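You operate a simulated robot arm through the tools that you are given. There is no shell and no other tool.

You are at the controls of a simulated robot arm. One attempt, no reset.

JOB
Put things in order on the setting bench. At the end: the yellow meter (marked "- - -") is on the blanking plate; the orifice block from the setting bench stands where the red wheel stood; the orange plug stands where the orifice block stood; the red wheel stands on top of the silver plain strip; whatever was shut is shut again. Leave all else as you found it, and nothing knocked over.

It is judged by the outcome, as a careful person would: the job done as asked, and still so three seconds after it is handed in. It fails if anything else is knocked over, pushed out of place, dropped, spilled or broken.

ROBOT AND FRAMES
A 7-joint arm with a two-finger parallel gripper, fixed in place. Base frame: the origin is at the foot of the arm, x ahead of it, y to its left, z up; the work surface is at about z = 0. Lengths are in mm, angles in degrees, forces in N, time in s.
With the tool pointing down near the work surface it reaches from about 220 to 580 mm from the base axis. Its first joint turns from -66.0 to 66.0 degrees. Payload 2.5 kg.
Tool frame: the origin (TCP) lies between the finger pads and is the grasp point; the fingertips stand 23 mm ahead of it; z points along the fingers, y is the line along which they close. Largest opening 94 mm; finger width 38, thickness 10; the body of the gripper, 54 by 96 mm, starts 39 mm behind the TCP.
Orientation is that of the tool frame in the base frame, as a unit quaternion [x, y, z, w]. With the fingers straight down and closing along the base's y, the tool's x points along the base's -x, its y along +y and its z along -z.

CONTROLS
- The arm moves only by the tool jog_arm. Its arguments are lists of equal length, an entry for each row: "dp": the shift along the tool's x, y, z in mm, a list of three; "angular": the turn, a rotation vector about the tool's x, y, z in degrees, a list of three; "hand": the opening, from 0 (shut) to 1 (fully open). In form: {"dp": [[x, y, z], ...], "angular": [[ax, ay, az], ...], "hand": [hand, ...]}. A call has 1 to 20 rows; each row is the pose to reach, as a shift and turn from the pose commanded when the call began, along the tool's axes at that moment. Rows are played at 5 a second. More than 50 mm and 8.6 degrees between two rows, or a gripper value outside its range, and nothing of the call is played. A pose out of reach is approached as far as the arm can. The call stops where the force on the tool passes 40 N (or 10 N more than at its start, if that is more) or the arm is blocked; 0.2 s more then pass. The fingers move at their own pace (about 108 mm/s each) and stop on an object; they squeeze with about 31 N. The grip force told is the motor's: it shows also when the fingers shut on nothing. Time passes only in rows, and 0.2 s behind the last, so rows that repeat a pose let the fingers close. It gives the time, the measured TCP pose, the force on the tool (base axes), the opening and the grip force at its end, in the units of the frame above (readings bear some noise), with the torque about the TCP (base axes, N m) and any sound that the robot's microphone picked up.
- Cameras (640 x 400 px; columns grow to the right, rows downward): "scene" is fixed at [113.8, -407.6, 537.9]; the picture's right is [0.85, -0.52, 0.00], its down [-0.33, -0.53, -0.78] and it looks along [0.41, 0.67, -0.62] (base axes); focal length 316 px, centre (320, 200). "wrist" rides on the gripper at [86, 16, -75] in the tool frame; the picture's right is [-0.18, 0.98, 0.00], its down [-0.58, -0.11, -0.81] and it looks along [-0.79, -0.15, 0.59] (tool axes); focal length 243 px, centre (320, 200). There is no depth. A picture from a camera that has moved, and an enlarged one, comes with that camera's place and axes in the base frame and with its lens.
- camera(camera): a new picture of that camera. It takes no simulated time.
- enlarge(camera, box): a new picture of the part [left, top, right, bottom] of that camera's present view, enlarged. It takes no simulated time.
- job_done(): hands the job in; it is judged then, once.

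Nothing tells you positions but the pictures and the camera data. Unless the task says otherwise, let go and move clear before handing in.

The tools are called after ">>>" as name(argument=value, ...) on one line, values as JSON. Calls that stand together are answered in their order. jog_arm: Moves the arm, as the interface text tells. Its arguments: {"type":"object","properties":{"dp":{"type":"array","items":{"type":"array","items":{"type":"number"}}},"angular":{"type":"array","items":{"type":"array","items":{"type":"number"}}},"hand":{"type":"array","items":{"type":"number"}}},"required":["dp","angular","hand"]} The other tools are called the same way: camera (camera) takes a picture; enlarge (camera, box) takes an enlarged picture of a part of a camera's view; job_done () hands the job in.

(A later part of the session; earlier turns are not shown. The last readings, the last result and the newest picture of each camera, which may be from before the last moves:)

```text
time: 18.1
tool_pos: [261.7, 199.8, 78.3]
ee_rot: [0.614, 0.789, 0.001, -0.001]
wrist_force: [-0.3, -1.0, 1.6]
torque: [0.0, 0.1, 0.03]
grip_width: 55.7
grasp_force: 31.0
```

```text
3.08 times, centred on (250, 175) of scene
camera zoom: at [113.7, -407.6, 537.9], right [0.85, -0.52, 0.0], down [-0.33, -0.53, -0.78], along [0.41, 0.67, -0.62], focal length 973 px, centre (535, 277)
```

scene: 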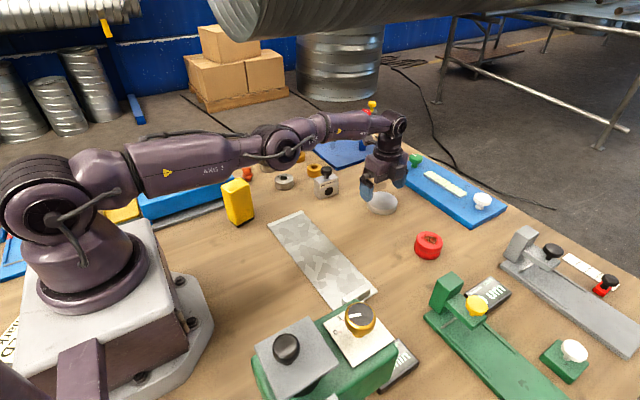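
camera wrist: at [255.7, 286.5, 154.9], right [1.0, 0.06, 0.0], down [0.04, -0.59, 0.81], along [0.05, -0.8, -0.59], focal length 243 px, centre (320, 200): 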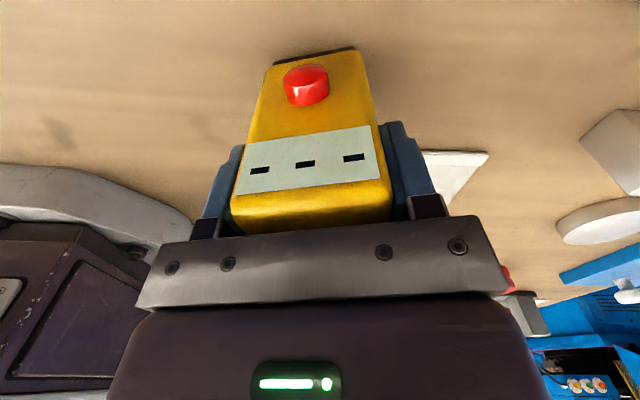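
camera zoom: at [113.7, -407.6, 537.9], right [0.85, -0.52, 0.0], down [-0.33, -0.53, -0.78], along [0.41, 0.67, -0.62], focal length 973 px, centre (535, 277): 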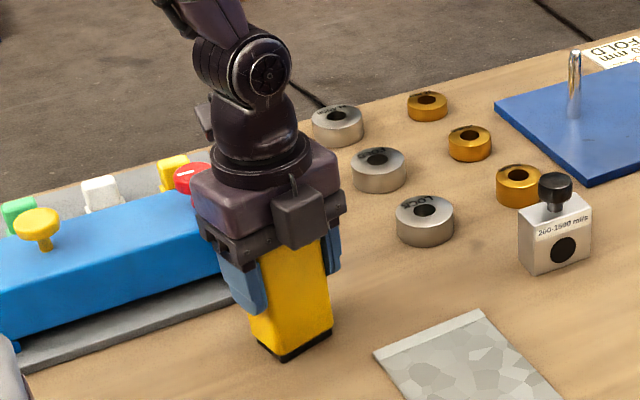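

The meter is held at 55.7 mm and still upright. Before carrying it, I'll measure the disc's thickness and check the place with zooms.

>>> enlarge(camera="scene", box=[350, 180, 414, 220])

>>> enlarge(camera="scene", box=[400, 225, 464, 265])

>>> enlarge(camera="scene", box=[300, 160, 364, 200])

```text
10.00 times, centred on (382, 200) of scene
camera zoom: at [113.7, -407.6, 537.9], right [0.85, -0.52, 0.0], down [-0.33, -0.53, -0.78], along [0.41, 0.67, -0.62], focal length 3163 px, centre (-300, 200)
```

zoom: 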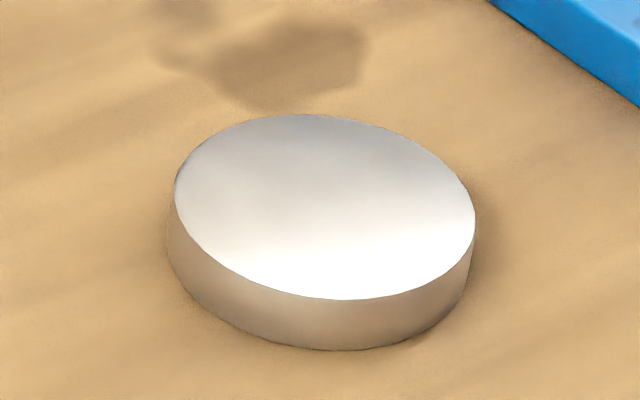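

```text
10.00 times, centred on (432, 245) of scene
camera zoom: at [113.7, -407.6, 537.9], right [0.85, -0.52, 0.0], down [-0.33, -0.53, -0.78], along [0.41, 0.67, -0.62], focal length 3163 px, centre (-800, -250)
```

zoom: 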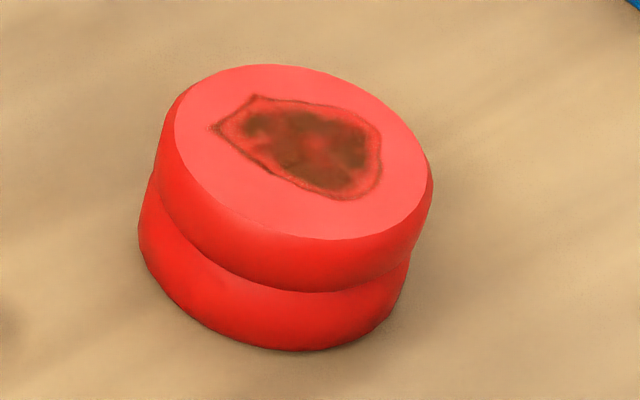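

```text
10.00 times, centred on (332, 180) of scene
camera zoom: at [113.7, -407.6, 537.9], right [0.85, -0.52, 0.0], down [-0.33, -0.53, -0.78], along [0.41, 0.67, -0.62], focal length 3163 px, centre (200, 400)
```

zoom: 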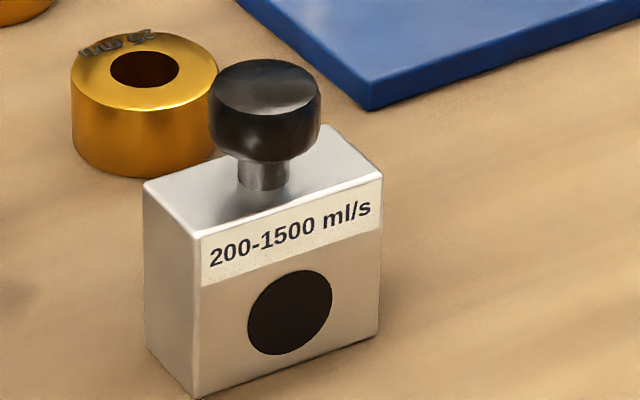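

The disc is about 16 mm thick with its top centre near (598,68). I'll lift the meter and carry it over to the disc.

>>> jog_arm(dp=[[0, 0, -5], [0, 0, -15], [0, 0, -35], [0, 0, -60], [0, 0, -60]], angular=[[0, 0, 0], [0, 0, 0], [0, 0, 0], [0, 0, 0], [0, 0, 0]], hand=[0.4, 0.4, 0.4, 0.4, 0.4])

>>> camera(camera="wrist")

>>> enlarge(camera="scene", box=[160, 110, 340, 240])

```text
time: 19.2
tool_pos: [261.7, 198.9, 139.0]
ee_rot: [0.614, 0.79, 0.001, 0.0]
wrist_force: [-0.1, 0.3, -1.7]
torque: [-0.03, -0.04, -0.01]
grip_width: 55.6
grasp_force: 31.5
```

```text
taken
camera wrist: at [255.8, 286.9, 215.0], right [1.0, 0.06, 0.0], down [0.04, -0.59, 0.81], along [0.05, -0.8, -0.59], focal length 243 px, centre (320, 200)
```

wrist: 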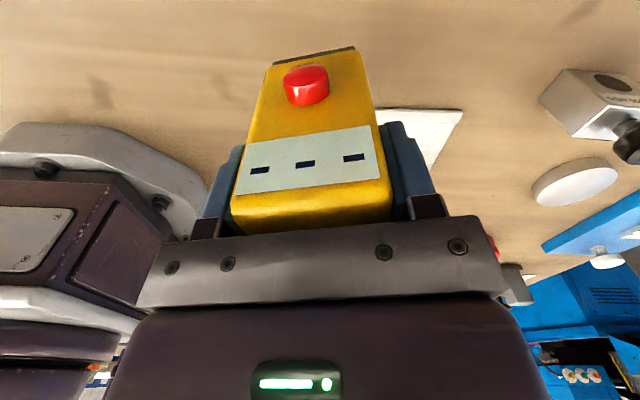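

```text
3.08 times, centred on (250, 175) of scene
camera zoom: at [113.8, -407.6, 537.9], right [0.85, -0.52, 0.0], down [-0.33, -0.53, -0.78], along [0.41, 0.67, -0.62], focal length 973 px, centre (535, 277)
```

zoom: 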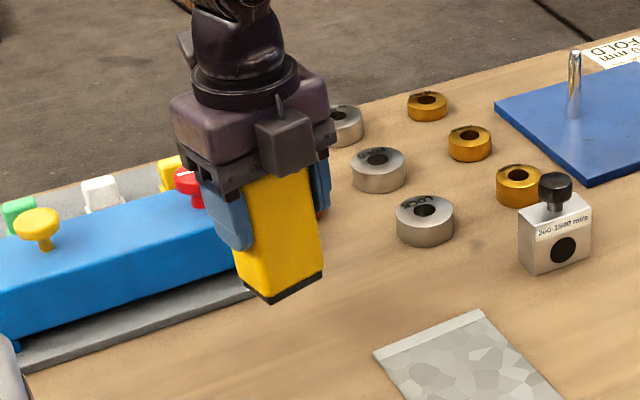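

The meter lifted cleanly. Carrying it to above the disc.

>>> jog_arm(dp=[[-14.8, 20.6, 0], [-29.6, 41.1, 0], [-44.3, 61.7, 0], [-59.1, 82.3, 0], [-73.9, 102.9, 0], [-88.7, 123.4, 0], [-103.5, 144, 0], [-118.2, 164.6, 0], [-133, 185.1, 0], [-147.8, 205.7, 0], [-162.6, 226.3, 0], [-177.3, 246.9, 0], [-192.1, 267.4, 0], [-206.9, 288, 0], [-206.9, 288, 0]], angular=[[0, 0, 0], [0, 0, 0], [0, 0, 0], [0, 0, 0], [0, 0, 0], [0, 0, 0], [0, 0, 0], [0, 0, 0], [0, 0, 0], [0, 0, 0], [0, 0, 0], [0, 0, 0], [0, 0, 0], [0, 0, 0], [0, 0, 0]], hand=[0.4, 0.4, 0.4, 0.4, 0.4, 0.4, 0.4, 0.4, 0.4, 0.4, 0.4, 0.4, 0.4, 0.4, 0.4])

>>> camera(camera="wrist")

>>> enlarge(camera="scene", box=[320, 130, 448, 210])

```text
time: 22.4
tool_pos: [591.3, 69.0, 137.6]
ee_rot: [0.614, 0.789, 0.0, -0.002]
wrist_force: [0.1, -0.5, -2.1]
torque: [-0.02, -0.03, 0.01]
grip_width: 55.9
grasp_force: 30.8
```

```text
taken
camera wrist: at [585.3, 157.1, 213.5], right [1.0, 0.06, 0.0], down [0.04, -0.59, 0.81], along [0.05, -0.8, -0.59], focal length 243 px, centre (320, 200)
```

wrist: 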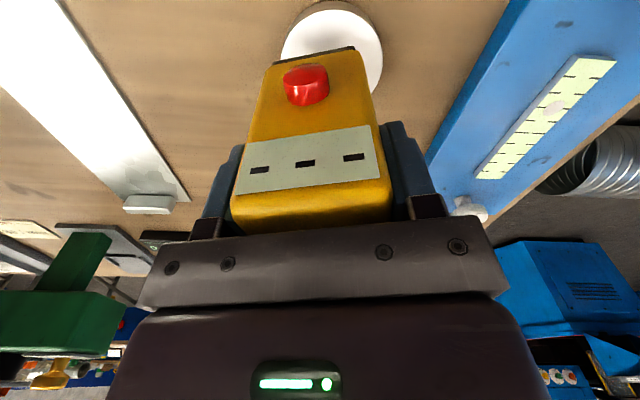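

```text
5.00 times, centred on (384, 170) of scene
camera zoom: at [113.8, -407.7, 537.9], right [0.85, -0.52, 0.0], down [-0.33, -0.53, -0.78], along [0.41, 0.67, -0.62], focal length 1582 px, centre (0, 350)
```

zoom: 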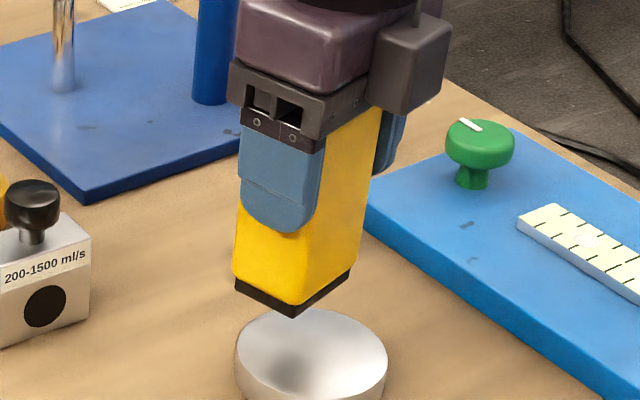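

By both cameras the meter sits about 8 mm short of the disc's centre in x and slightly +y. I'll shift a little and lower to just above the disc.

>>> jog_arm(dp=[[-6.5, 1.4, 0], [-6.5, 1.4, 15], [-6.5, 1.4, 28], [-6.5, 1.4, 36], [-6.5, 1.4, 36]], angular=[[0, 0, 0], [0, 0, 0], [0, 0, 0], [0, 0, 0], [0, 0, 0]], hand=[0.4, 0.4, 0.4, 0.4, 0.4])

>>> enlarge(camera="scene", box=[340, 155, 420, 225])

>>> enlarge(camera="wrist", box=[240, 0, 400, 100])

```text
time: 23.6
tool_pos: [594.7, 63.8, 101.3]
ee_rot: [0.614, 0.789, 0.001, -0.001]
wrist_force: [-0.1, -0.1, -2.6]
torque: [-0.01, -0.01, 0.01]
grip_width: 56.1
grasp_force: 30.9
```

```text
5.71 times, centred on (380, 190) of scene
camera zoom: at [113.8, -407.6, 537.9], right [0.85, -0.52, 0.0], down [-0.33, -0.53, -0.78], along [0.41, 0.67, -0.62], focal length 1808 px, centre (-23, 257)
```

zoom: 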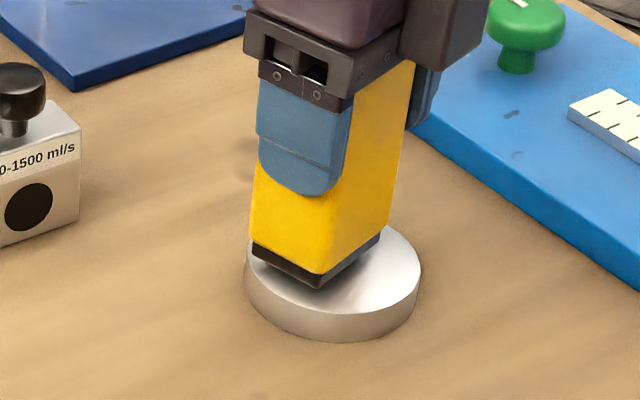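

```text
4.00 times, centred on (320, 50) of wrist
camera zoom: at [588.3, 151.2, 178.1], right [1.0, 0.06, 0.0], down [0.04, -0.59, 0.81], along [0.05, -0.8, -0.59], focal length 970 px, centre (320, 800)
```

zoom: 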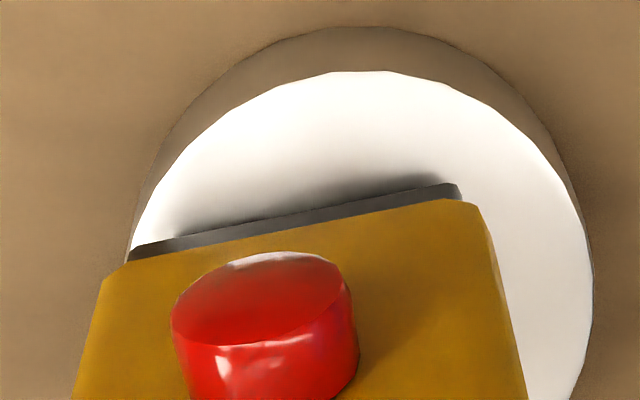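

The foot is over the disc but about 7 mm short of centre. I'll try nudging 5 mm further out.

>>> jog_arm(dp=[[-0.6, 2.5, 0], [-1.2, 4.85, 0], [-1.2, 4.85, 0]], angular=[[0, 0, 0], [0, 0, 0], [0, 0, 0]], hand=[0.4, 0.4, 0.4])

>>> enlarge(camera="wrist", box=[240, 0, 400, 100])

>>> enlarge(camera="scene", box=[340, 155, 420, 225])

```text
time: 24.4
tool_pos: [597.3, 64.4, 104.4]
ee_rot: [0.613, 0.79, 0.002, 0.0]
wrist_force: [0.4, -0.5, -2.1]
torque: [-0.01, 0.01, 0.02]
grip_width: 56.0
grasp_force: 30.3
```

```text
4.00 times, centred on (320, 50) of wrist
camera zoom: at [592.2, 151.1, 178.6], right [1.0, 0.06, 0.0], down [0.04, -0.59, 0.8], along [0.05, -0.8, -0.59], focal length 970 px, centre (320, 800)
```

zoom: 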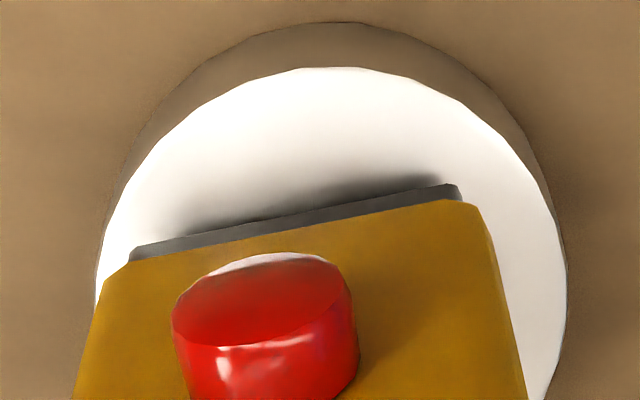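

```text
5.71 times, centred on (380, 190) of scene
camera zoom: at [113.8, -407.6, 537.9], right [0.85, -0.52, 0.0], down [-0.33, -0.53, -0.78], along [0.41, 0.67, -0.62], focal length 1808 px, centre (-23, 257)
```

zoom: 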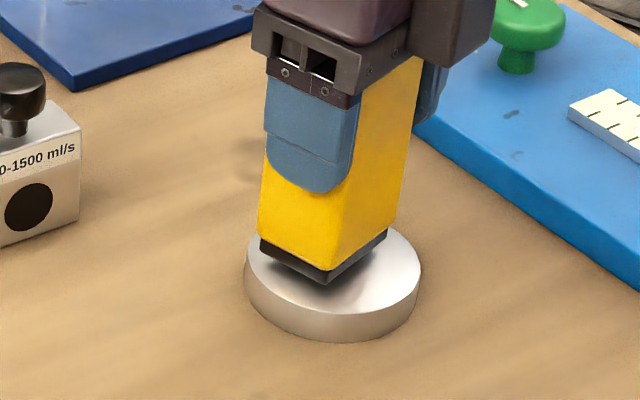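

The meter is now within about 2 mm of the disc's centre. I'll lower in small steps, watching the force.

>>> jog_arm(dp=[[0, 0, 2], [0, 0, 4], [0, 0, 5], [0, 0, 5]], angular=[[0, 0, 0], [0, 0, 0], [0, 0, 0], [0, 0, 0]], hand=[0.4, 0.4, 0.4, 0.4])

>>> enlarge(camera="scene", box=[350, 175, 414, 215])

```text
time: 25.4
tool_pos: [597.0, 63.7, 99.1]
ee_rot: [0.614, 0.789, 0.001, 0.0]
wrist_force: [0.4, 0.3, -2.6]
torque: [-0.01, 0.0, -0.03]
grip_width: 55.8
grasp_force: 31.4
```

```text
10.00 times, centred on (382, 195) of scene
camera zoom: at [113.8, -407.6, 537.9], right [0.85, -0.52, 0.0], down [-0.33, -0.53, -0.78], along [0.41, 0.67, -0.62], focal length 3163 px, centre (-300, 250)
```

zoom: 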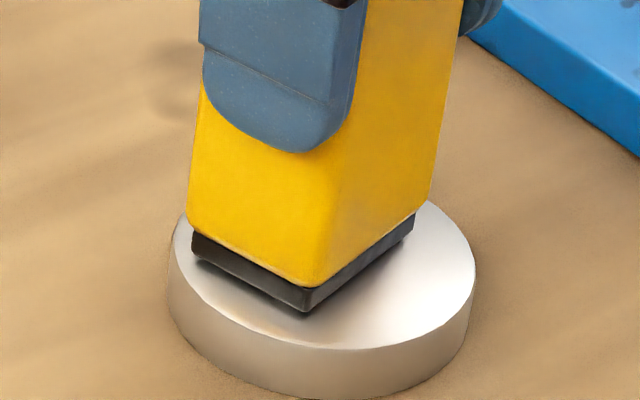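

Nearly touching. I'll lower about 3 mm more, a millimetre at a time.

>>> jog_arm(dp=[[0, 0, 1], [0, 0, 2], [0, 0, 2]], angular=[[0, 0, 0], [0, 0, 0], [0, 0, 0]], hand=[0.4, 0.4, 0.4])

>>> enlarge(camera="scene", box=[350, 175, 414, 215])

```text
time: 26.2
tool_pos: [597.2, 63.2, 96.5]
ee_rot: [0.614, 0.789, 0.002, 0.0]
wrist_force: [-1.3, -1.0, 2.6]
torque: [-0.06, 0.22, 0.01]
grip_width: 55.5
grasp_force: 30.9
```

```text
10.00 times, centred on (382, 195) of scene
camera zoom: at [113.7, -407.6, 537.9], right [0.85, -0.52, 0.0], down [-0.33, -0.53, -0.78], along [0.41, 0.67, -0.62], focal length 3163 px, centre (-300, 250)
```

zoom: 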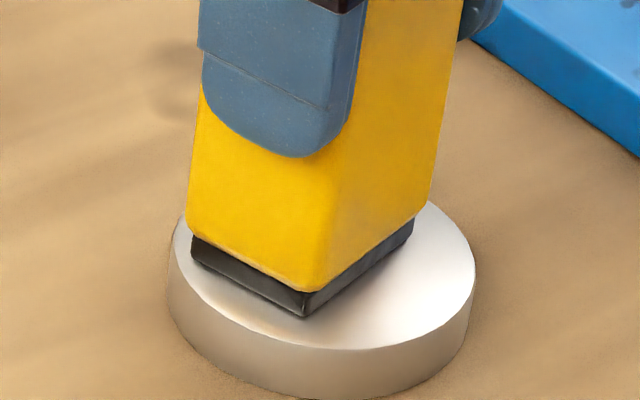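

The foot is touching the disc. I'll open the fingers and check that it stands.

>>> jog_arm(dp=[[0, 0, 0], [0, 0, 0], [0, 0, 0], [0, 0, 0]], angular=[[0, 0, 0], [0, 0, 0], [0, 0, 0], [0, 0, 0]], hand=[0.62, 0.7, 0.8, 0.85])

>>> enlarge(camera="scene", box=[340, 135, 436, 215])

>>> camera(camera="wrist")

```text
time: 27.2
tool_pos: [598.1, 63.2, 97.3]
ee_rot: [0.614, 0.789, 0.0, -0.001]
wrist_force: [0.0, -0.3, -0.5]
torque: [0.02, 0.0, -0.01]
grip_width: 79.9
grasp_force: 0.0
```

```text
5.00 times, centred on (388, 175) of scene
camera zoom: at [113.8, -407.6, 537.9], right [0.85, -0.52, 0.0], down [-0.33, -0.53, -0.78], along [0.41, 0.67, -0.62], focal length 1582 px, centre (-20, 325)
```

zoom: 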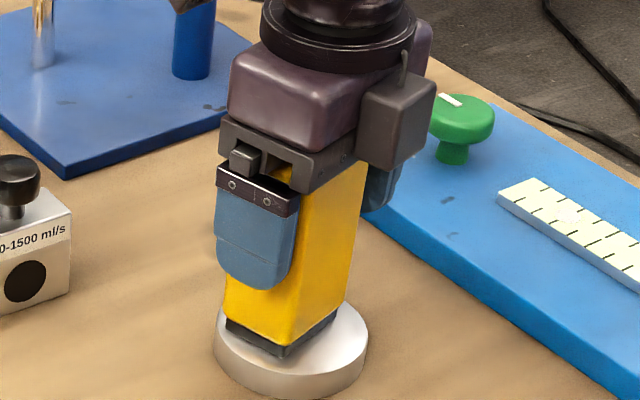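

```text
taken
camera wrist: at [591.7, 150.8, 172.6], right [1.0, 0.06, 0.0], down [0.04, -0.59, 0.81], along [0.05, -0.8, -0.59], focal length 243 px, centre (320, 200)
```

wrist: 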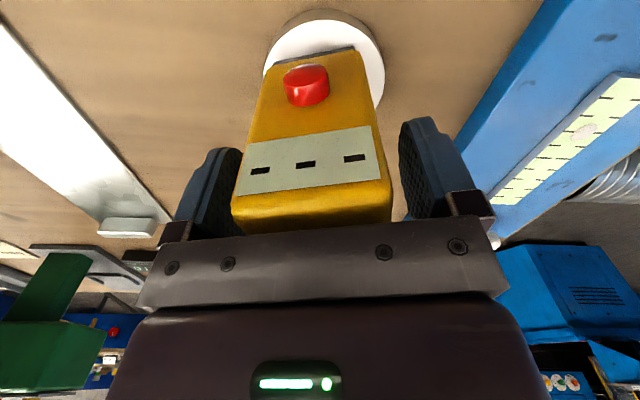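

The meter stands on the disc. I'll rise straight up to clear it.

>>> jog_arm(dp=[[0, 0, -15], [0, 0, -35], [0, 0, -60], [0, 0, -90], [0, 0, -115]], angular=[[0, 0, 0], [0, 0, 0], [0, 0, 0], [0, 0, 0], [0, 0, 0]], hand=[0.85, 0.85, 0.85, 0.85, 0.85])

>>> enlarge(camera="scene", box=[340, 135, 436, 215])

```text
time: 28.4
tool_pos: [594.8, 62.7, 210.5]
ee_rot: [0.614, 0.789, 0.0, 0.0]
wrist_force: [0.0, 0.6, -0.1]
torque: [0.02, -0.02, 0.0]
grip_width: 80.0
grasp_force: 0.1
out of reach, approached as far as the arm can: row 5
```

```text
5.00 times, centred on (388, 175) of scene
camera zoom: at [113.8, -407.6, 537.9], right [0.85, -0.52, 0.0], down [-0.33, -0.53, -0.78], along [0.41, 0.67, -0.62], focal length 1582 px, centre (-20, 325)
```

zoom: 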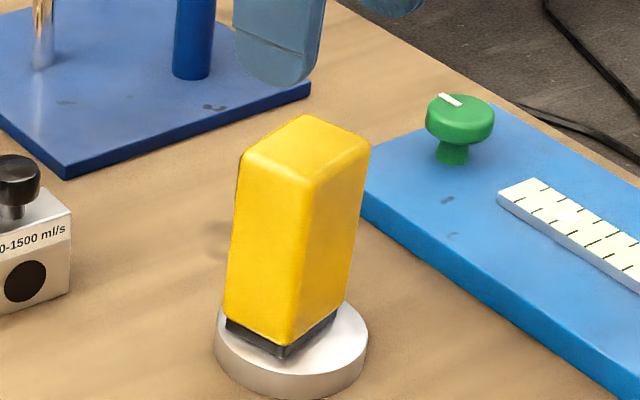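

The meter is done. Next is the red wheel: I'll move over toward it, turn the tool to close along x, and look.

>>> jog_arm(dp=[[-20, -9, 0], [-42, -19, 0], [-63, -28, 10], [-84, -38, 25], [-105, -47, 40], [-105, -47, 40]], angular=[[0, 0, 0], [0, 0, 4], [0, 0, 8], [0, 0, 12], [0, 0, 14.3], [0, 0, 14.3]], hand=[0.9, 1, 1, 1, 1, 1])

>>> camera(camera="wrist")

>>> enlarge(camera="wrist", box=[240, 60, 400, 180])

```text
time: 29.9
tool_pos: [574.7, -51.0, 168.8]
ee_rot: [0.707, 0.707, 0.0, 0.0]
wrist_force: [0.5, 0.3, -0.7]
torque: [0.01, 0.0, 0.01]
grip_width: 94.0
grasp_force: 0.1
```

```text
taken
camera wrist: at [590.1, 35.2, 245.2], right [0.98, -0.19, 0.0], down [-0.11, -0.58, 0.81], along [-0.15, -0.79, -0.59], focal length 243 px, centre (320, 200)
```

wrist: 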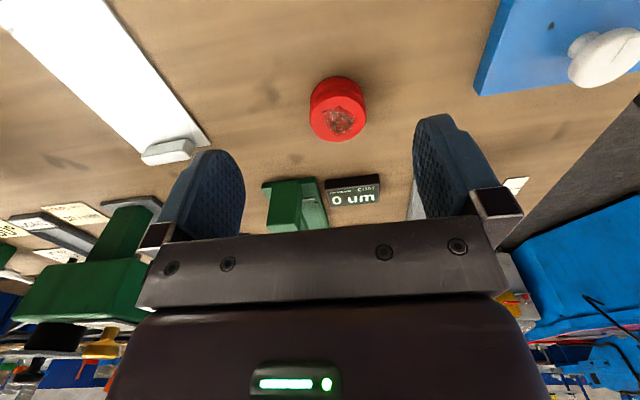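

```text
3.33 times, centred on (320, 120) of wrist
camera zoom: at [590.1, 35.2, 245.2], right [0.98, -0.19, 0.0], down [-0.11, -0.58, 0.81], along [-0.15, -0.79, -0.59], focal length 809 px, centre (320, 467)
```

zoom: 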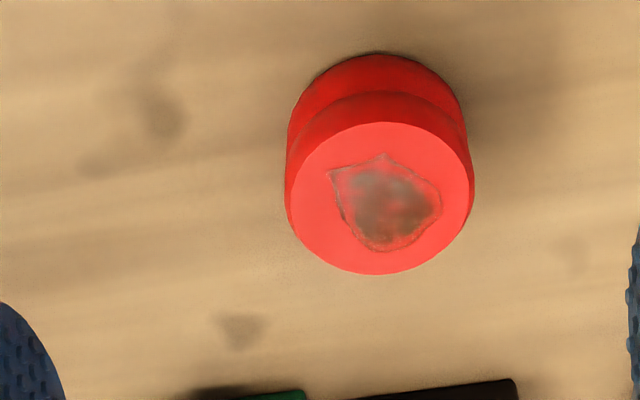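

The wheel is at (580.5,-116), 55 mm across. I'll move over it and lower to TCP z≈30.

>>> jog_arm(dp=[[-33, 3, 15], [-65, 5.8, 40], [-65, 5.8, 75], [-65, 5.8, 105], [-65, 5.8, 125], [-65, 5.8, 138], [-65, 5.8, 138]], angular=[[0, 0, 0], [0, 0, 0], [0, 0, 0], [0, 0, 0], [0, 0, 0], [0, 0, 0], [0, 0, 0]], hand=[1, 1, 1, 1, 1, 1, 1])

>>> camera(camera="wrist")

>>> enlarge(camera="scene", box=[380, 190, 508, 270])

```text
time: 31.4
tool_pos: [580.1, -115.3, 32.5]
ee_rot: [0.707, 0.707, 0.0, 0.0]
wrist_force: [-0.2, 0.1, 0.1]
torque: [-0.01, 0.0, -0.03]
grip_width: 93.8
grasp_force: 0.1
```

```text
taken
camera wrist: at [595.7, -29.3, 107.5], right [0.98, -0.18, 0.0], down [-0.11, -0.58, 0.81], along [-0.15, -0.79, -0.59], focal length 243 px, centre (320, 200)
```

wrist: 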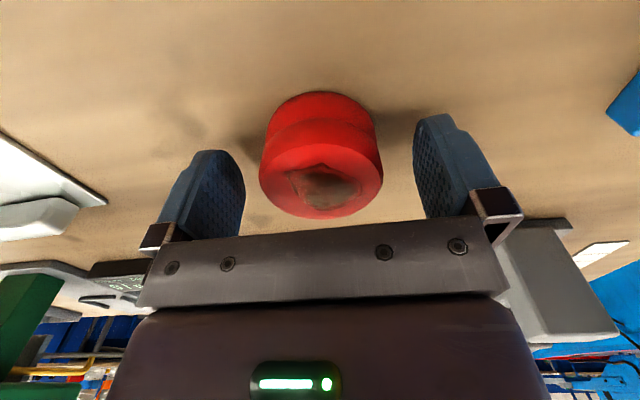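

```text
5.00 times, centred on (444, 230) of scene
camera zoom: at [113.8, -407.6, 537.9], right [0.85, -0.52, 0.0], down [-0.33, -0.53, -0.78], along [0.41, 0.67, -0.62], focal length 1582 px, centre (-300, 50)
```

zoom: 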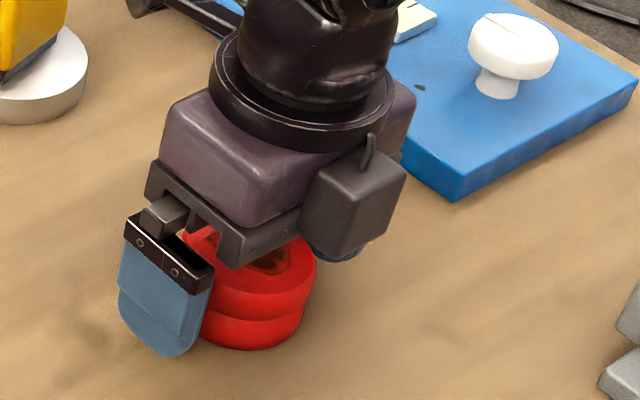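

Well centred on the wheel. Closing.

>>> jog_arm(dp=[[0, 0, 1], [0, 0, 2], [0, 0, 2], [0, 0, 2], [0, 0, 2]], angular=[[0, 0, 0], [0, 0, 0], [0, 0, 0], [0, 0, 0], [0, 0, 0]], hand=[0.8, 0.65, 0.4, 0.4, 0.4])

>>> enlarge(camera="scene", box=[380, 190, 508, 270])

>>> camera(camera="wrist")

```text
time: 32.6
tool_pos: [580.5, -115.2, 30.2]
ee_rot: [0.707, 0.707, 0.001, -0.001]
wrist_force: [1.2, 0.1, 0.0]
torque: [-0.02, -0.01, 0.03]
grip_width: 56.9
grasp_force: 30.2
```

```text
5.00 times, centred on (444, 230) of scene
camera zoom: at [113.8, -407.6, 537.9], right [0.85, -0.52, 0.0], down [-0.33, -0.53, -0.78], along [0.41, 0.67, -0.62], focal length 1582 px, centre (-300, 50)
```

zoom: 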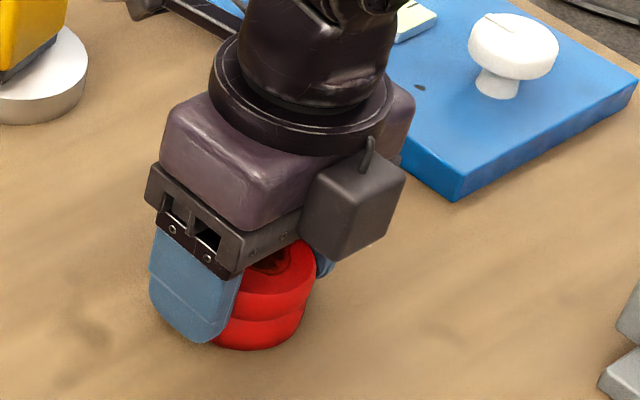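

```text
taken
camera wrist: at [596.1, -29.3, 105.6], right [0.98, -0.18, 0.0], down [-0.11, -0.58, 0.81], along [-0.15, -0.79, -0.59], focal length 243 px, centre (320, 200)
```

wrist: 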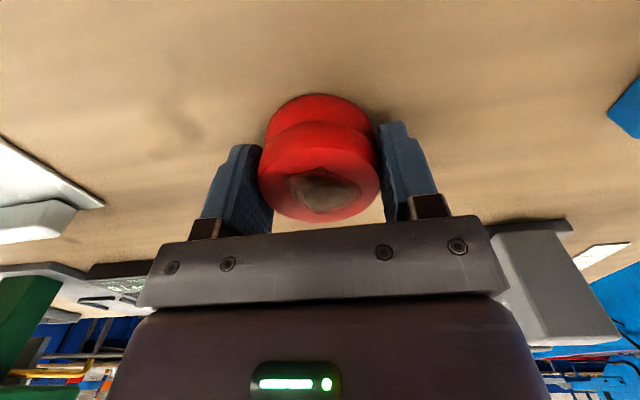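

The wheel is gripped at 57 mm, and its centre stood at (580.4,-115.4). I'll lift it and carry it to the middle of the strip, near (361,15).

>>> jog_arm(dp=[[0, 0, -8], [0, 0, -25], [0, 0, -50], [13, -22, -55], [26, -44, -55], [39, -66, -55], [52, -88, -55], [65, -110, -55], [78, -132, -55], [91, -154, -55], [104, -176, -55], [117, -198, -55], [130.5, -219.5, -55], [130.5, -219.5, -55]], angular=[[0, 0, 0], [0, 0, 0], [0, 0, 0], [0, 0, 0], [0, 0, 0], [0, 0, 0], [0, 0, 0], [0, 0, 0], [0, 0, 0], [0, 0, 0], [0, 0, 0], [0, 0, 0], [0, 0, 0], [0, 0, 0]], hand=[0.4, 0.4, 0.4, 0.4, 0.4, 0.4, 0.4, 0.4, 0.4, 0.4, 0.4, 0.4, 0.4, 0.4])

>>> camera(camera="wrist")

>>> camera(camera="scene")

```text
time: 35.6
tool_pos: [361.1, 15.3, 84.8]
ee_rot: [0.708, 0.707, 0.001, 0.0]
wrist_force: [-0.4, -0.4, -1.8]
torque: [0.02, 0.01, -0.01]
grip_width: 57.0
grasp_force: 31.4
```

```text
taken
camera wrist: at [376.8, 101.2, 160.7], right [0.98, -0.18, 0.0], down [-0.11, -0.58, 0.81], along [-0.15, -0.79, -0.59], focal length 243 px, centre (320, 200)
```

wrist: 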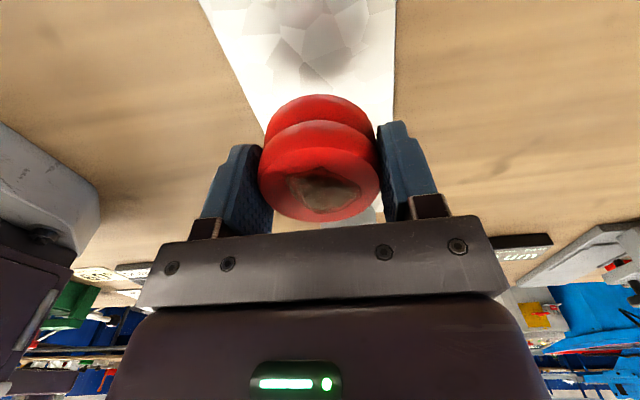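

```text
taken
```

scene: 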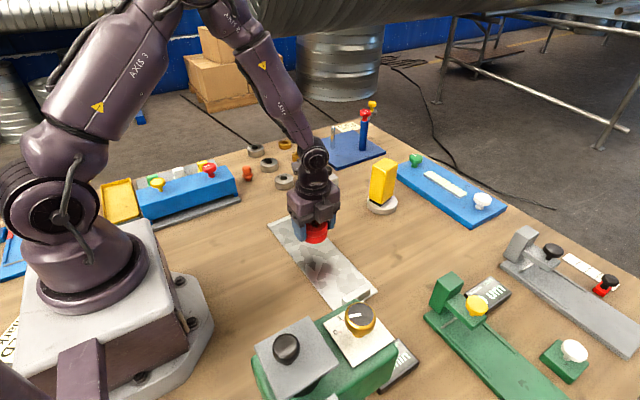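

The wheel is over the strip's mid-width. Lowering toward it.

>>> jog_arm(dp=[[0, 0, 18], [0, 0, 34], [0, 0, 44], [0, 0, 47], [0, 0, 47]], angular=[[0, 0, 0], [0, 0, 0], [0, 0, 0], [0, 0, 0], [0, 0, 0]], hand=[0.4, 0.4, 0.4, 0.4, 0.4])

>>> enlarge(camera="scene", box=[270, 200, 366, 270])

```text
time: 36.9
tool_pos: [360.3, 14.9, 38.0]
ee_rot: [0.707, 0.708, 0.0, 0.0]
wrist_force: [0.1, -0.4, -1.8]
torque: [0.01, -0.01, 0.01]
grip_width: 56.8
grasp_force: 31.2
```

```text
5.71 times, centred on (318, 235) of scene
camera zoom: at [113.8, -407.6, 537.9], right [0.85, -0.52, 0.0], down [-0.33, -0.53, -0.78], along [0.41, 0.67, -0.62], focal length 1808 px, centre (331, 0)
```

zoom: 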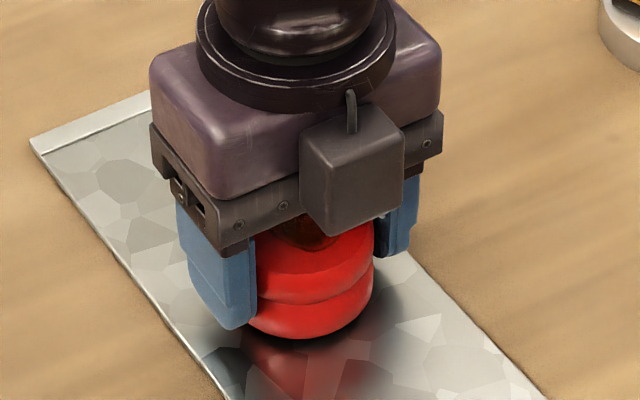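

About 5 mm to go, so I'll take it in fine steps.

>>> jog_arm(dp=[[0, 0, 1.5], [0, 0, 3], [0, 0, 4], [0, 0, 4]], angular=[[0, 0, 0], [0, 0, 0], [0, 0, 0], [0, 0, 0]], hand=[0.4, 0.4, 0.4, 0.4])

>>> enlarge(camera="scene", box=[270, 200, 366, 270])

```text
time: 37.9
tool_pos: [361.1, 15.0, 33.5]
ee_rot: [0.707, 0.707, 0.0, 0.0]
wrist_force: [-2.9, -0.1, 9.4]
torque: [-0.16, 0.17, -0.04]
grip_width: 57.2
grasp_force: 31.2
```

```text
5.71 times, centred on (318, 235) of scene
camera zoom: at [113.7, -407.6, 537.9], right [0.85, -0.52, 0.0], down [-0.33, -0.53, -0.78], along [0.41, 0.67, -0.62], focal length 1808 px, centre (331, 0)
```

zoom: 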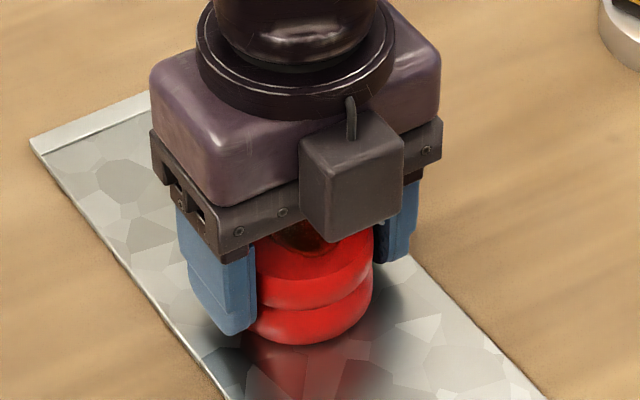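

The wheel is resting on the strip. Opening and rising clear.

>>> jog_arm(dp=[[0, 0, -0.5], [0, 0, -0.5], [0, 0, -0.5], [0, 0, -0.5]], angular=[[0, 0, 0], [0, 0, 0], [0, 0, 0], [0, 0, 0]], hand=[0.64, 0.75, 0.85, 0.9])

>>> jog_arm(dp=[[0, 0, -10], [0, 0, -30], [0, 0, -60], [0, 0, -100]], angular=[[0, 0, 0], [0, 0, 0], [0, 0, 0], [0, 0, 0]], hand=[0.9, 0.9, 0.9, 0.9])

>>> camera(camera="scene")

>>> enlarge(camera="scene", box=[260, 195, 400, 310])

```text
time: 38.9
tool_pos: [360.2, 16.6, 33.7]
ee_rot: [0.707, 0.707, 0.0, 0.0]
wrist_force: [0.2, -0.3, 0.5]
torque: [0.03, -0.01, 0.02]
grip_width: 84.7
grasp_force: 0.1
```

```text
time: 39.9
tool_pos: [361.0, 17.4, 134.4]
ee_rot: [0.708, 0.706, 0.001, 0.0]
wrist_force: [0.1, -0.5, -0.1]
torque: [0.0, 0.01, 0.0]
grip_width: 84.4
grasp_force: 0.1
```

```text
taken
```

scene: 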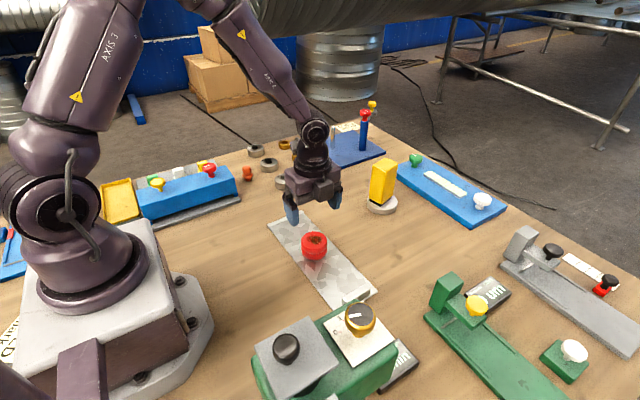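

```text
3.48 times, centred on (330, 252) of scene
camera zoom: at [113.8, -407.6, 537.9], right [0.85, -0.52, 0.0], down [-0.33, -0.53, -0.78], along [0.41, 0.67, -0.62], focal length 1100 px, centre (285, 17)
```

zoom: 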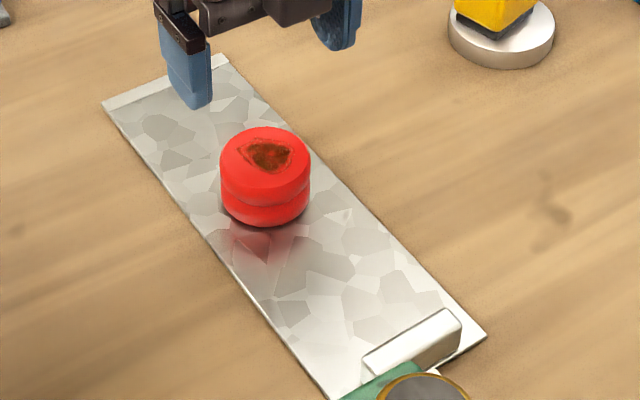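

The wheel stands on the strip. Next I'll go to hover over the orifice block at about (500,187).

>>> jog_arm(dp=[[10, 8, -26], [38, 31, -30], [66, 54, -30], [94, 77, -30], [122, 100, -30], [148, 122, -30], [170, 139.5, -30], [170, 139.5, -30]], angular=[[0, 0, 0], [0, 0, 0.5], [0, 0, 1], [0, 0, 1.5], [0, 0, 2], [0, 0, 2.6], [0, 0, 2.6], [0, 0, 2.6]], hand=[1, 1, 1, 1, 1, 1, 1, 1])

>>> camera(camera="wrist")

>>> enlarge(camera="wrist", box=[240, 20, 400, 140])

```text
time: 41.6
tool_pos: [500.1, 185.7, 163.5]
ee_rot: [0.723, 0.691, 0.001, 0.0]
wrist_force: [1.3, 0.2, -0.8]
torque: [-0.01, -0.01, 0.0]
grip_width: 93.9
grasp_force: 0.2
```

```text
taken
camera wrist: at [520.5, 271.1, 239.9], right [0.97, -0.23, 0.0], down [-0.14, -0.58, 0.81], along [-0.18, -0.78, -0.59], focal length 243 px, centre (320, 200)
```

wrist: 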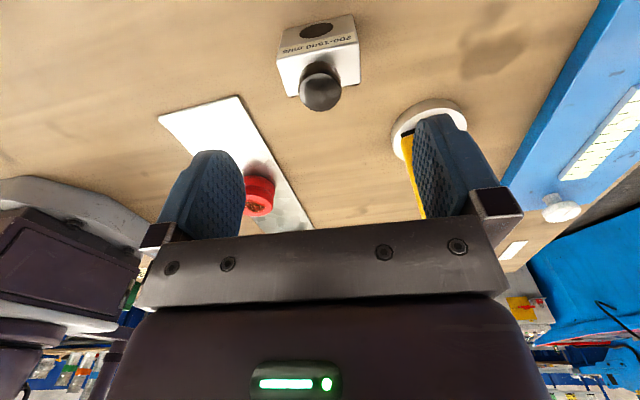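

```text
3.33 times, centred on (320, 80) of wrist
camera zoom: at [520.5, 271.1, 239.9], right [0.97, -0.23, 0.0], down [-0.14, -0.58, 0.81], along [-0.18, -0.78, -0.59], focal length 809 px, centre (320, 600)
```

zoom: 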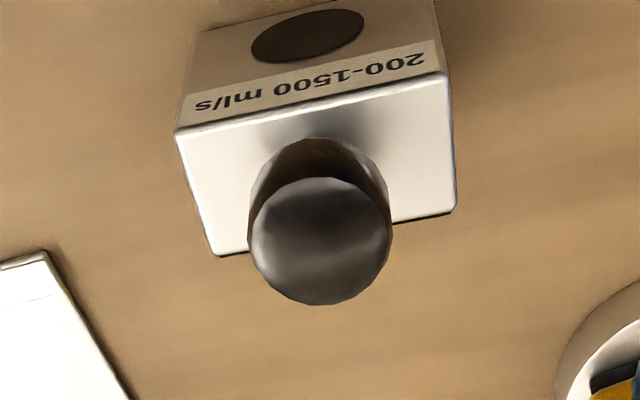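

The block is square to the gripper and centred to within 3 mm, at (499.8,182.8). I'll lower to TCP z≈52 so the palm clears its knob.

>>> jog_arm(dp=[[-3, 0.2, 10], [-3, 0.2, 40], [-3, 0.2, 70], [-3, 0.2, 92], [-3, 0.2, 105], [-3, 0.2, 111], [-3, 0.2, 111]], angular=[[0, 0, 0], [0, 0, 0], [0, 0, 0], [0, 0, 0], [0, 0, 0], [0, 0, 0], [0, 0, 0]], hand=[1, 1, 1, 1, 1, 1, 1])

>>> camera(camera="wrist")

>>> enlarge(camera="scene", box=[270, 125, 382, 205])

```text
time: 43.2
tool_pos: [499.6, 183.1, 52.3]
ee_rot: [0.723, 0.691, 0.001, 0.0]
wrist_force: [0.4, 0.4, 0.4]
torque: [-0.01, -0.03, 0.04]
grip_width: 94.1
grasp_force: 0.0
```

```text
taken
camera wrist: at [520.0, 267.5, 129.4], right [0.97, -0.23, 0.0], down [-0.14, -0.58, 0.8], along [-0.18, -0.78, -0.59], focal length 243 px, centre (320, 200)
```

wrist: 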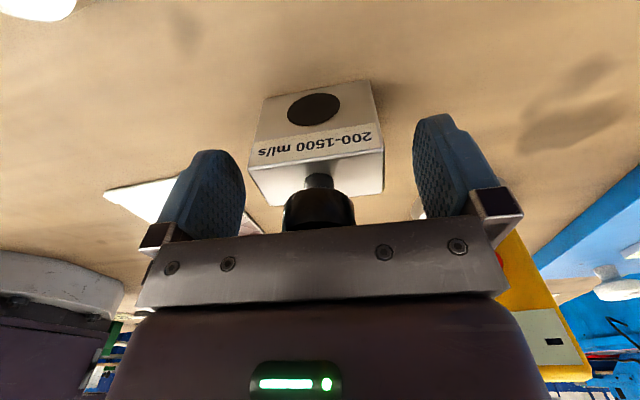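

```text
5.00 times, centred on (326, 165) of scene
camera zoom: at [113.8, -407.6, 537.9], right [0.85, -0.52, 0.0], down [-0.33, -0.53, -0.78], along [0.41, 0.67, -0.62], focal length 1582 px, centre (290, 375)
```

zoom: 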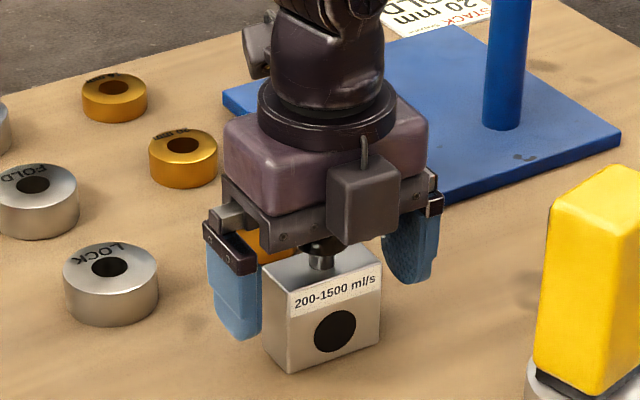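

Centred between the fingers, with the knob clear. Closing.

>>> jog_arm(dp=[[0, 0, 0], [0, 0, 0], [0, 0, 0], [0, 0, 0], [0, 0, 0]], angular=[[0, 0, 0], [0, 0, 0], [0, 0, 0], [0, 0, 0], [0, 0, 0]], hand=[0.8, 0.68, 0.4, 0.4, 0.4])

>>> camera(camera="wrist")

>>> enlarge(camera="scene", box=[270, 125, 382, 205])

```text
time: 44.5
tool_pos: [499.5, 181.8, 54.8]
ee_rot: [0.723, 0.691, 0.0, -0.001]
wrist_force: [-0.5, 1.2, 0.1]
torque: [0.02, -0.09, 0.02]
grip_width: 59.8
grasp_force: 31.0
```

```text
taken
camera wrist: at [519.9, 267.5, 129.5], right [0.97, -0.23, 0.0], down [-0.14, -0.58, 0.81], along [-0.18, -0.78, -0.59], focal length 243 px, centre (320, 200)
```

wrist: 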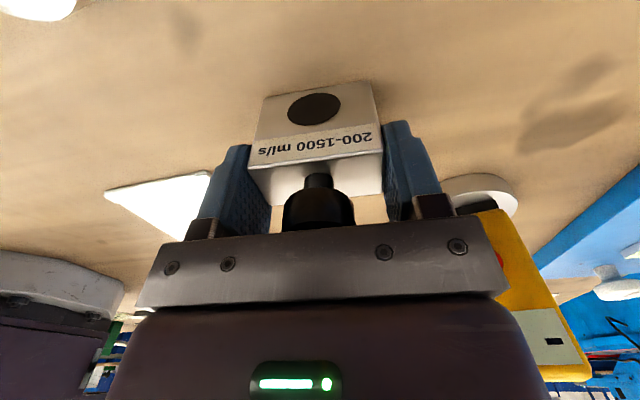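

```text
5.00 times, centred on (326, 165) of scene
camera zoom: at [113.8, -407.6, 537.9], right [0.85, -0.52, 0.0], down [-0.33, -0.53, -0.78], along [0.41, 0.67, -0.62], focal length 1582 px, centre (290, 375)
```

zoom: 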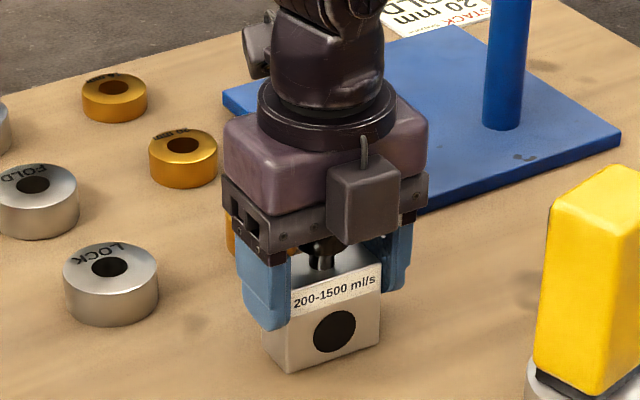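

The block is held at 60 mm. I'll lift it and carry it around the near side of the meter to the wheel's old spot at (580.4,-115.4).

>>> jog_arm(dp=[[0, 0, -8], [0, 0, -25], [0, 0, -50], [0, 0, -75], [-28.5, -18.6, -75], [-57, -37.2, -75], [-85.6, -55.8, -75], [-120.6, -54.2, -75], [-155.5, -52.6, -75], [-190.5, -51, -75], [-225.5, -49.4, -75], [-239.3, -20.7, -75], [-253.1, 8.1, -75], [-266.8, 36.8, -75], [-280.6, 65.6, -75], [-294.4, 94.3, -75], [-294.4, 94.3, -75]], angular=[[0, 0, 0], [0, 0, 0], [0, 0, 0], [0, 0, 0], [0, 0, 0], [0, 0, 0], [0, 0, 0], [0, 0, 0], [0, 0, 0], [0, 0, 0], [0, 0, 0], [0, 0, 0], [0, 0, 0], [0, 0, 0], [0, 0, 0], [0, 0, 0], [0, 0, 0]], hand=[0.4, 0.4, 0.4, 0.4, 0.4, 0.4, 0.4, 0.4, 0.4, 0.4, 0.4, 0.4, 0.4, 0.4, 0.4, 0.4, 0.4])

>>> camera(camera="wrist")

>>> camera(camera="scene")

```text
time: 48.0
tool_pos: [580.5, -115.8, 127.9]
ee_rot: [0.724, 0.69, 0.0, -0.002]
wrist_force: [0.2, 0.5, -2.5]
torque: [-0.01, 0.01, -0.04]
grip_width: 59.8
grasp_force: 31.2
```

```text
taken
camera wrist: at [600.5, -31.6, 204.0], right [0.97, -0.23, 0.0], down [-0.13, -0.58, 0.81], along [-0.19, -0.78, -0.59], focal length 243 px, centre (320, 200)
```

wrist: 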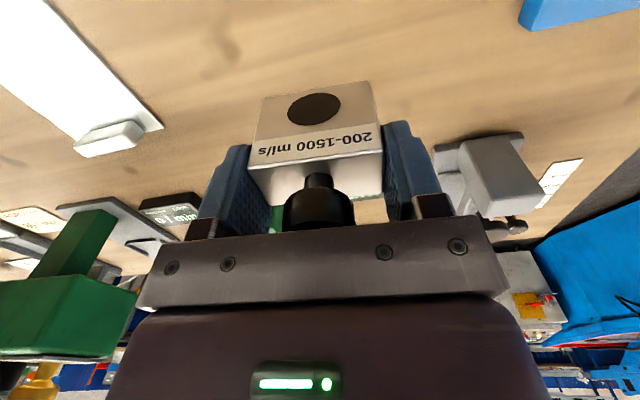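

```text
taken
```

scene: 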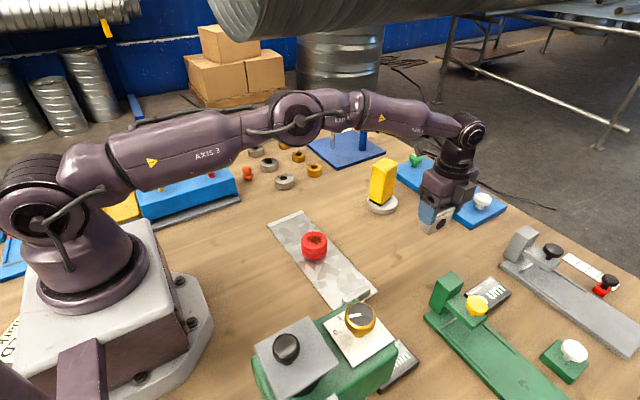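

In position over the wheel's old spot. Lowering to just above the bench.

>>> jog_arm(dp=[[0, 0, 15], [0, 0, 35], [0, 0, 52], [0, 0, 64], [0, 0, 70], [0, 0, 70]], angular=[[0, 0, 0], [0, 0, 0], [0, 0, 0], [0, 0, 0], [0, 0, 0], [0, 0, 0]], hand=[0.4, 0.4, 0.4, 0.4, 0.4, 0.4])

>>> enlarge(camera="scene", box=[390, 190, 486, 270])

```text
time: 49.5
tool_pos: [579.8, -116.0, 58.3]
ee_rot: [0.723, 0.691, 0.001, -0.001]
wrist_force: [0.3, 0.0, -2.9]
torque: [-0.04, -0.02, -0.03]
grip_width: 59.8
grasp_force: 31.4
```

```text
5.00 times, centred on (438, 230) of scene
camera zoom: at [113.8, -407.6, 537.9], right [0.85, -0.52, 0.0], down [-0.33, -0.53, -0.78], along [0.41, 0.67, -0.62], focal length 1582 px, centre (-270, 50)
```

zoom: 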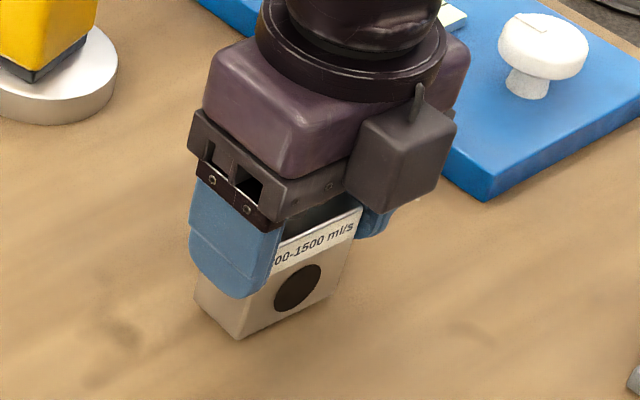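

>>> jog_arm(dp=[[0, 0, 1.5], [0, 0, 3], [0, 0, 4], [0, 0, 4]], angular=[[0, 0, 0], [0, 0, 0], [0, 0, 0], [0, 0, 0]], hand=[0.4, 0.4, 0.4, 0.4])

>>> enlarge(camera="scene", box=[390, 190, 486, 270])

```text
time: 50.5
tool_pos: [581.1, -116.1, 54.4]
ee_rot: [0.723, 0.691, 0.001, -0.001]
wrist_force: [0.8, 0.5, -2.1]
torque: [0.02, -0.01, -0.02]
grip_width: 59.5
grasp_force: 31.2
```

```text
5.00 times, centred on (438, 230) of scene
camera zoom: at [113.8, -407.6, 537.9], right [0.85, -0.52, 0.0], down [-0.33, -0.53, -0.78], along [0.41, 0.67, -0.62], focal length 1582 px, centre (-270, 50)
```

zoom: 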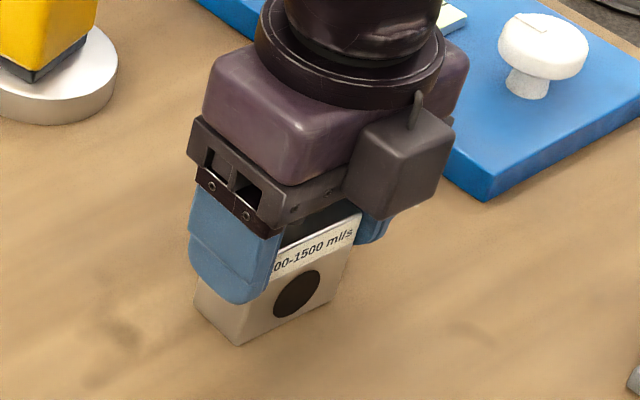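

No contact yet. Another millimetre or two.

>>> jog_arm(dp=[[0, 0, 0.7], [0, 0, 1.4], [0, 0, 1.4]], angular=[[0, 0, 0], [0, 0, 0], [0, 0, 0]], hand=[0.4, 0.4, 0.4])

```text
time: 51.2
tool_pos: [581.5, -116.6, 54.4]
ee_rot: [0.723, 0.69, 0.001, 0.0]
wrist_force: [-1.8, 0.1, 4.9]
torque: [0.02, 0.28, 0.02]
grip_width: 60.0
grasp_force: 31.3
```

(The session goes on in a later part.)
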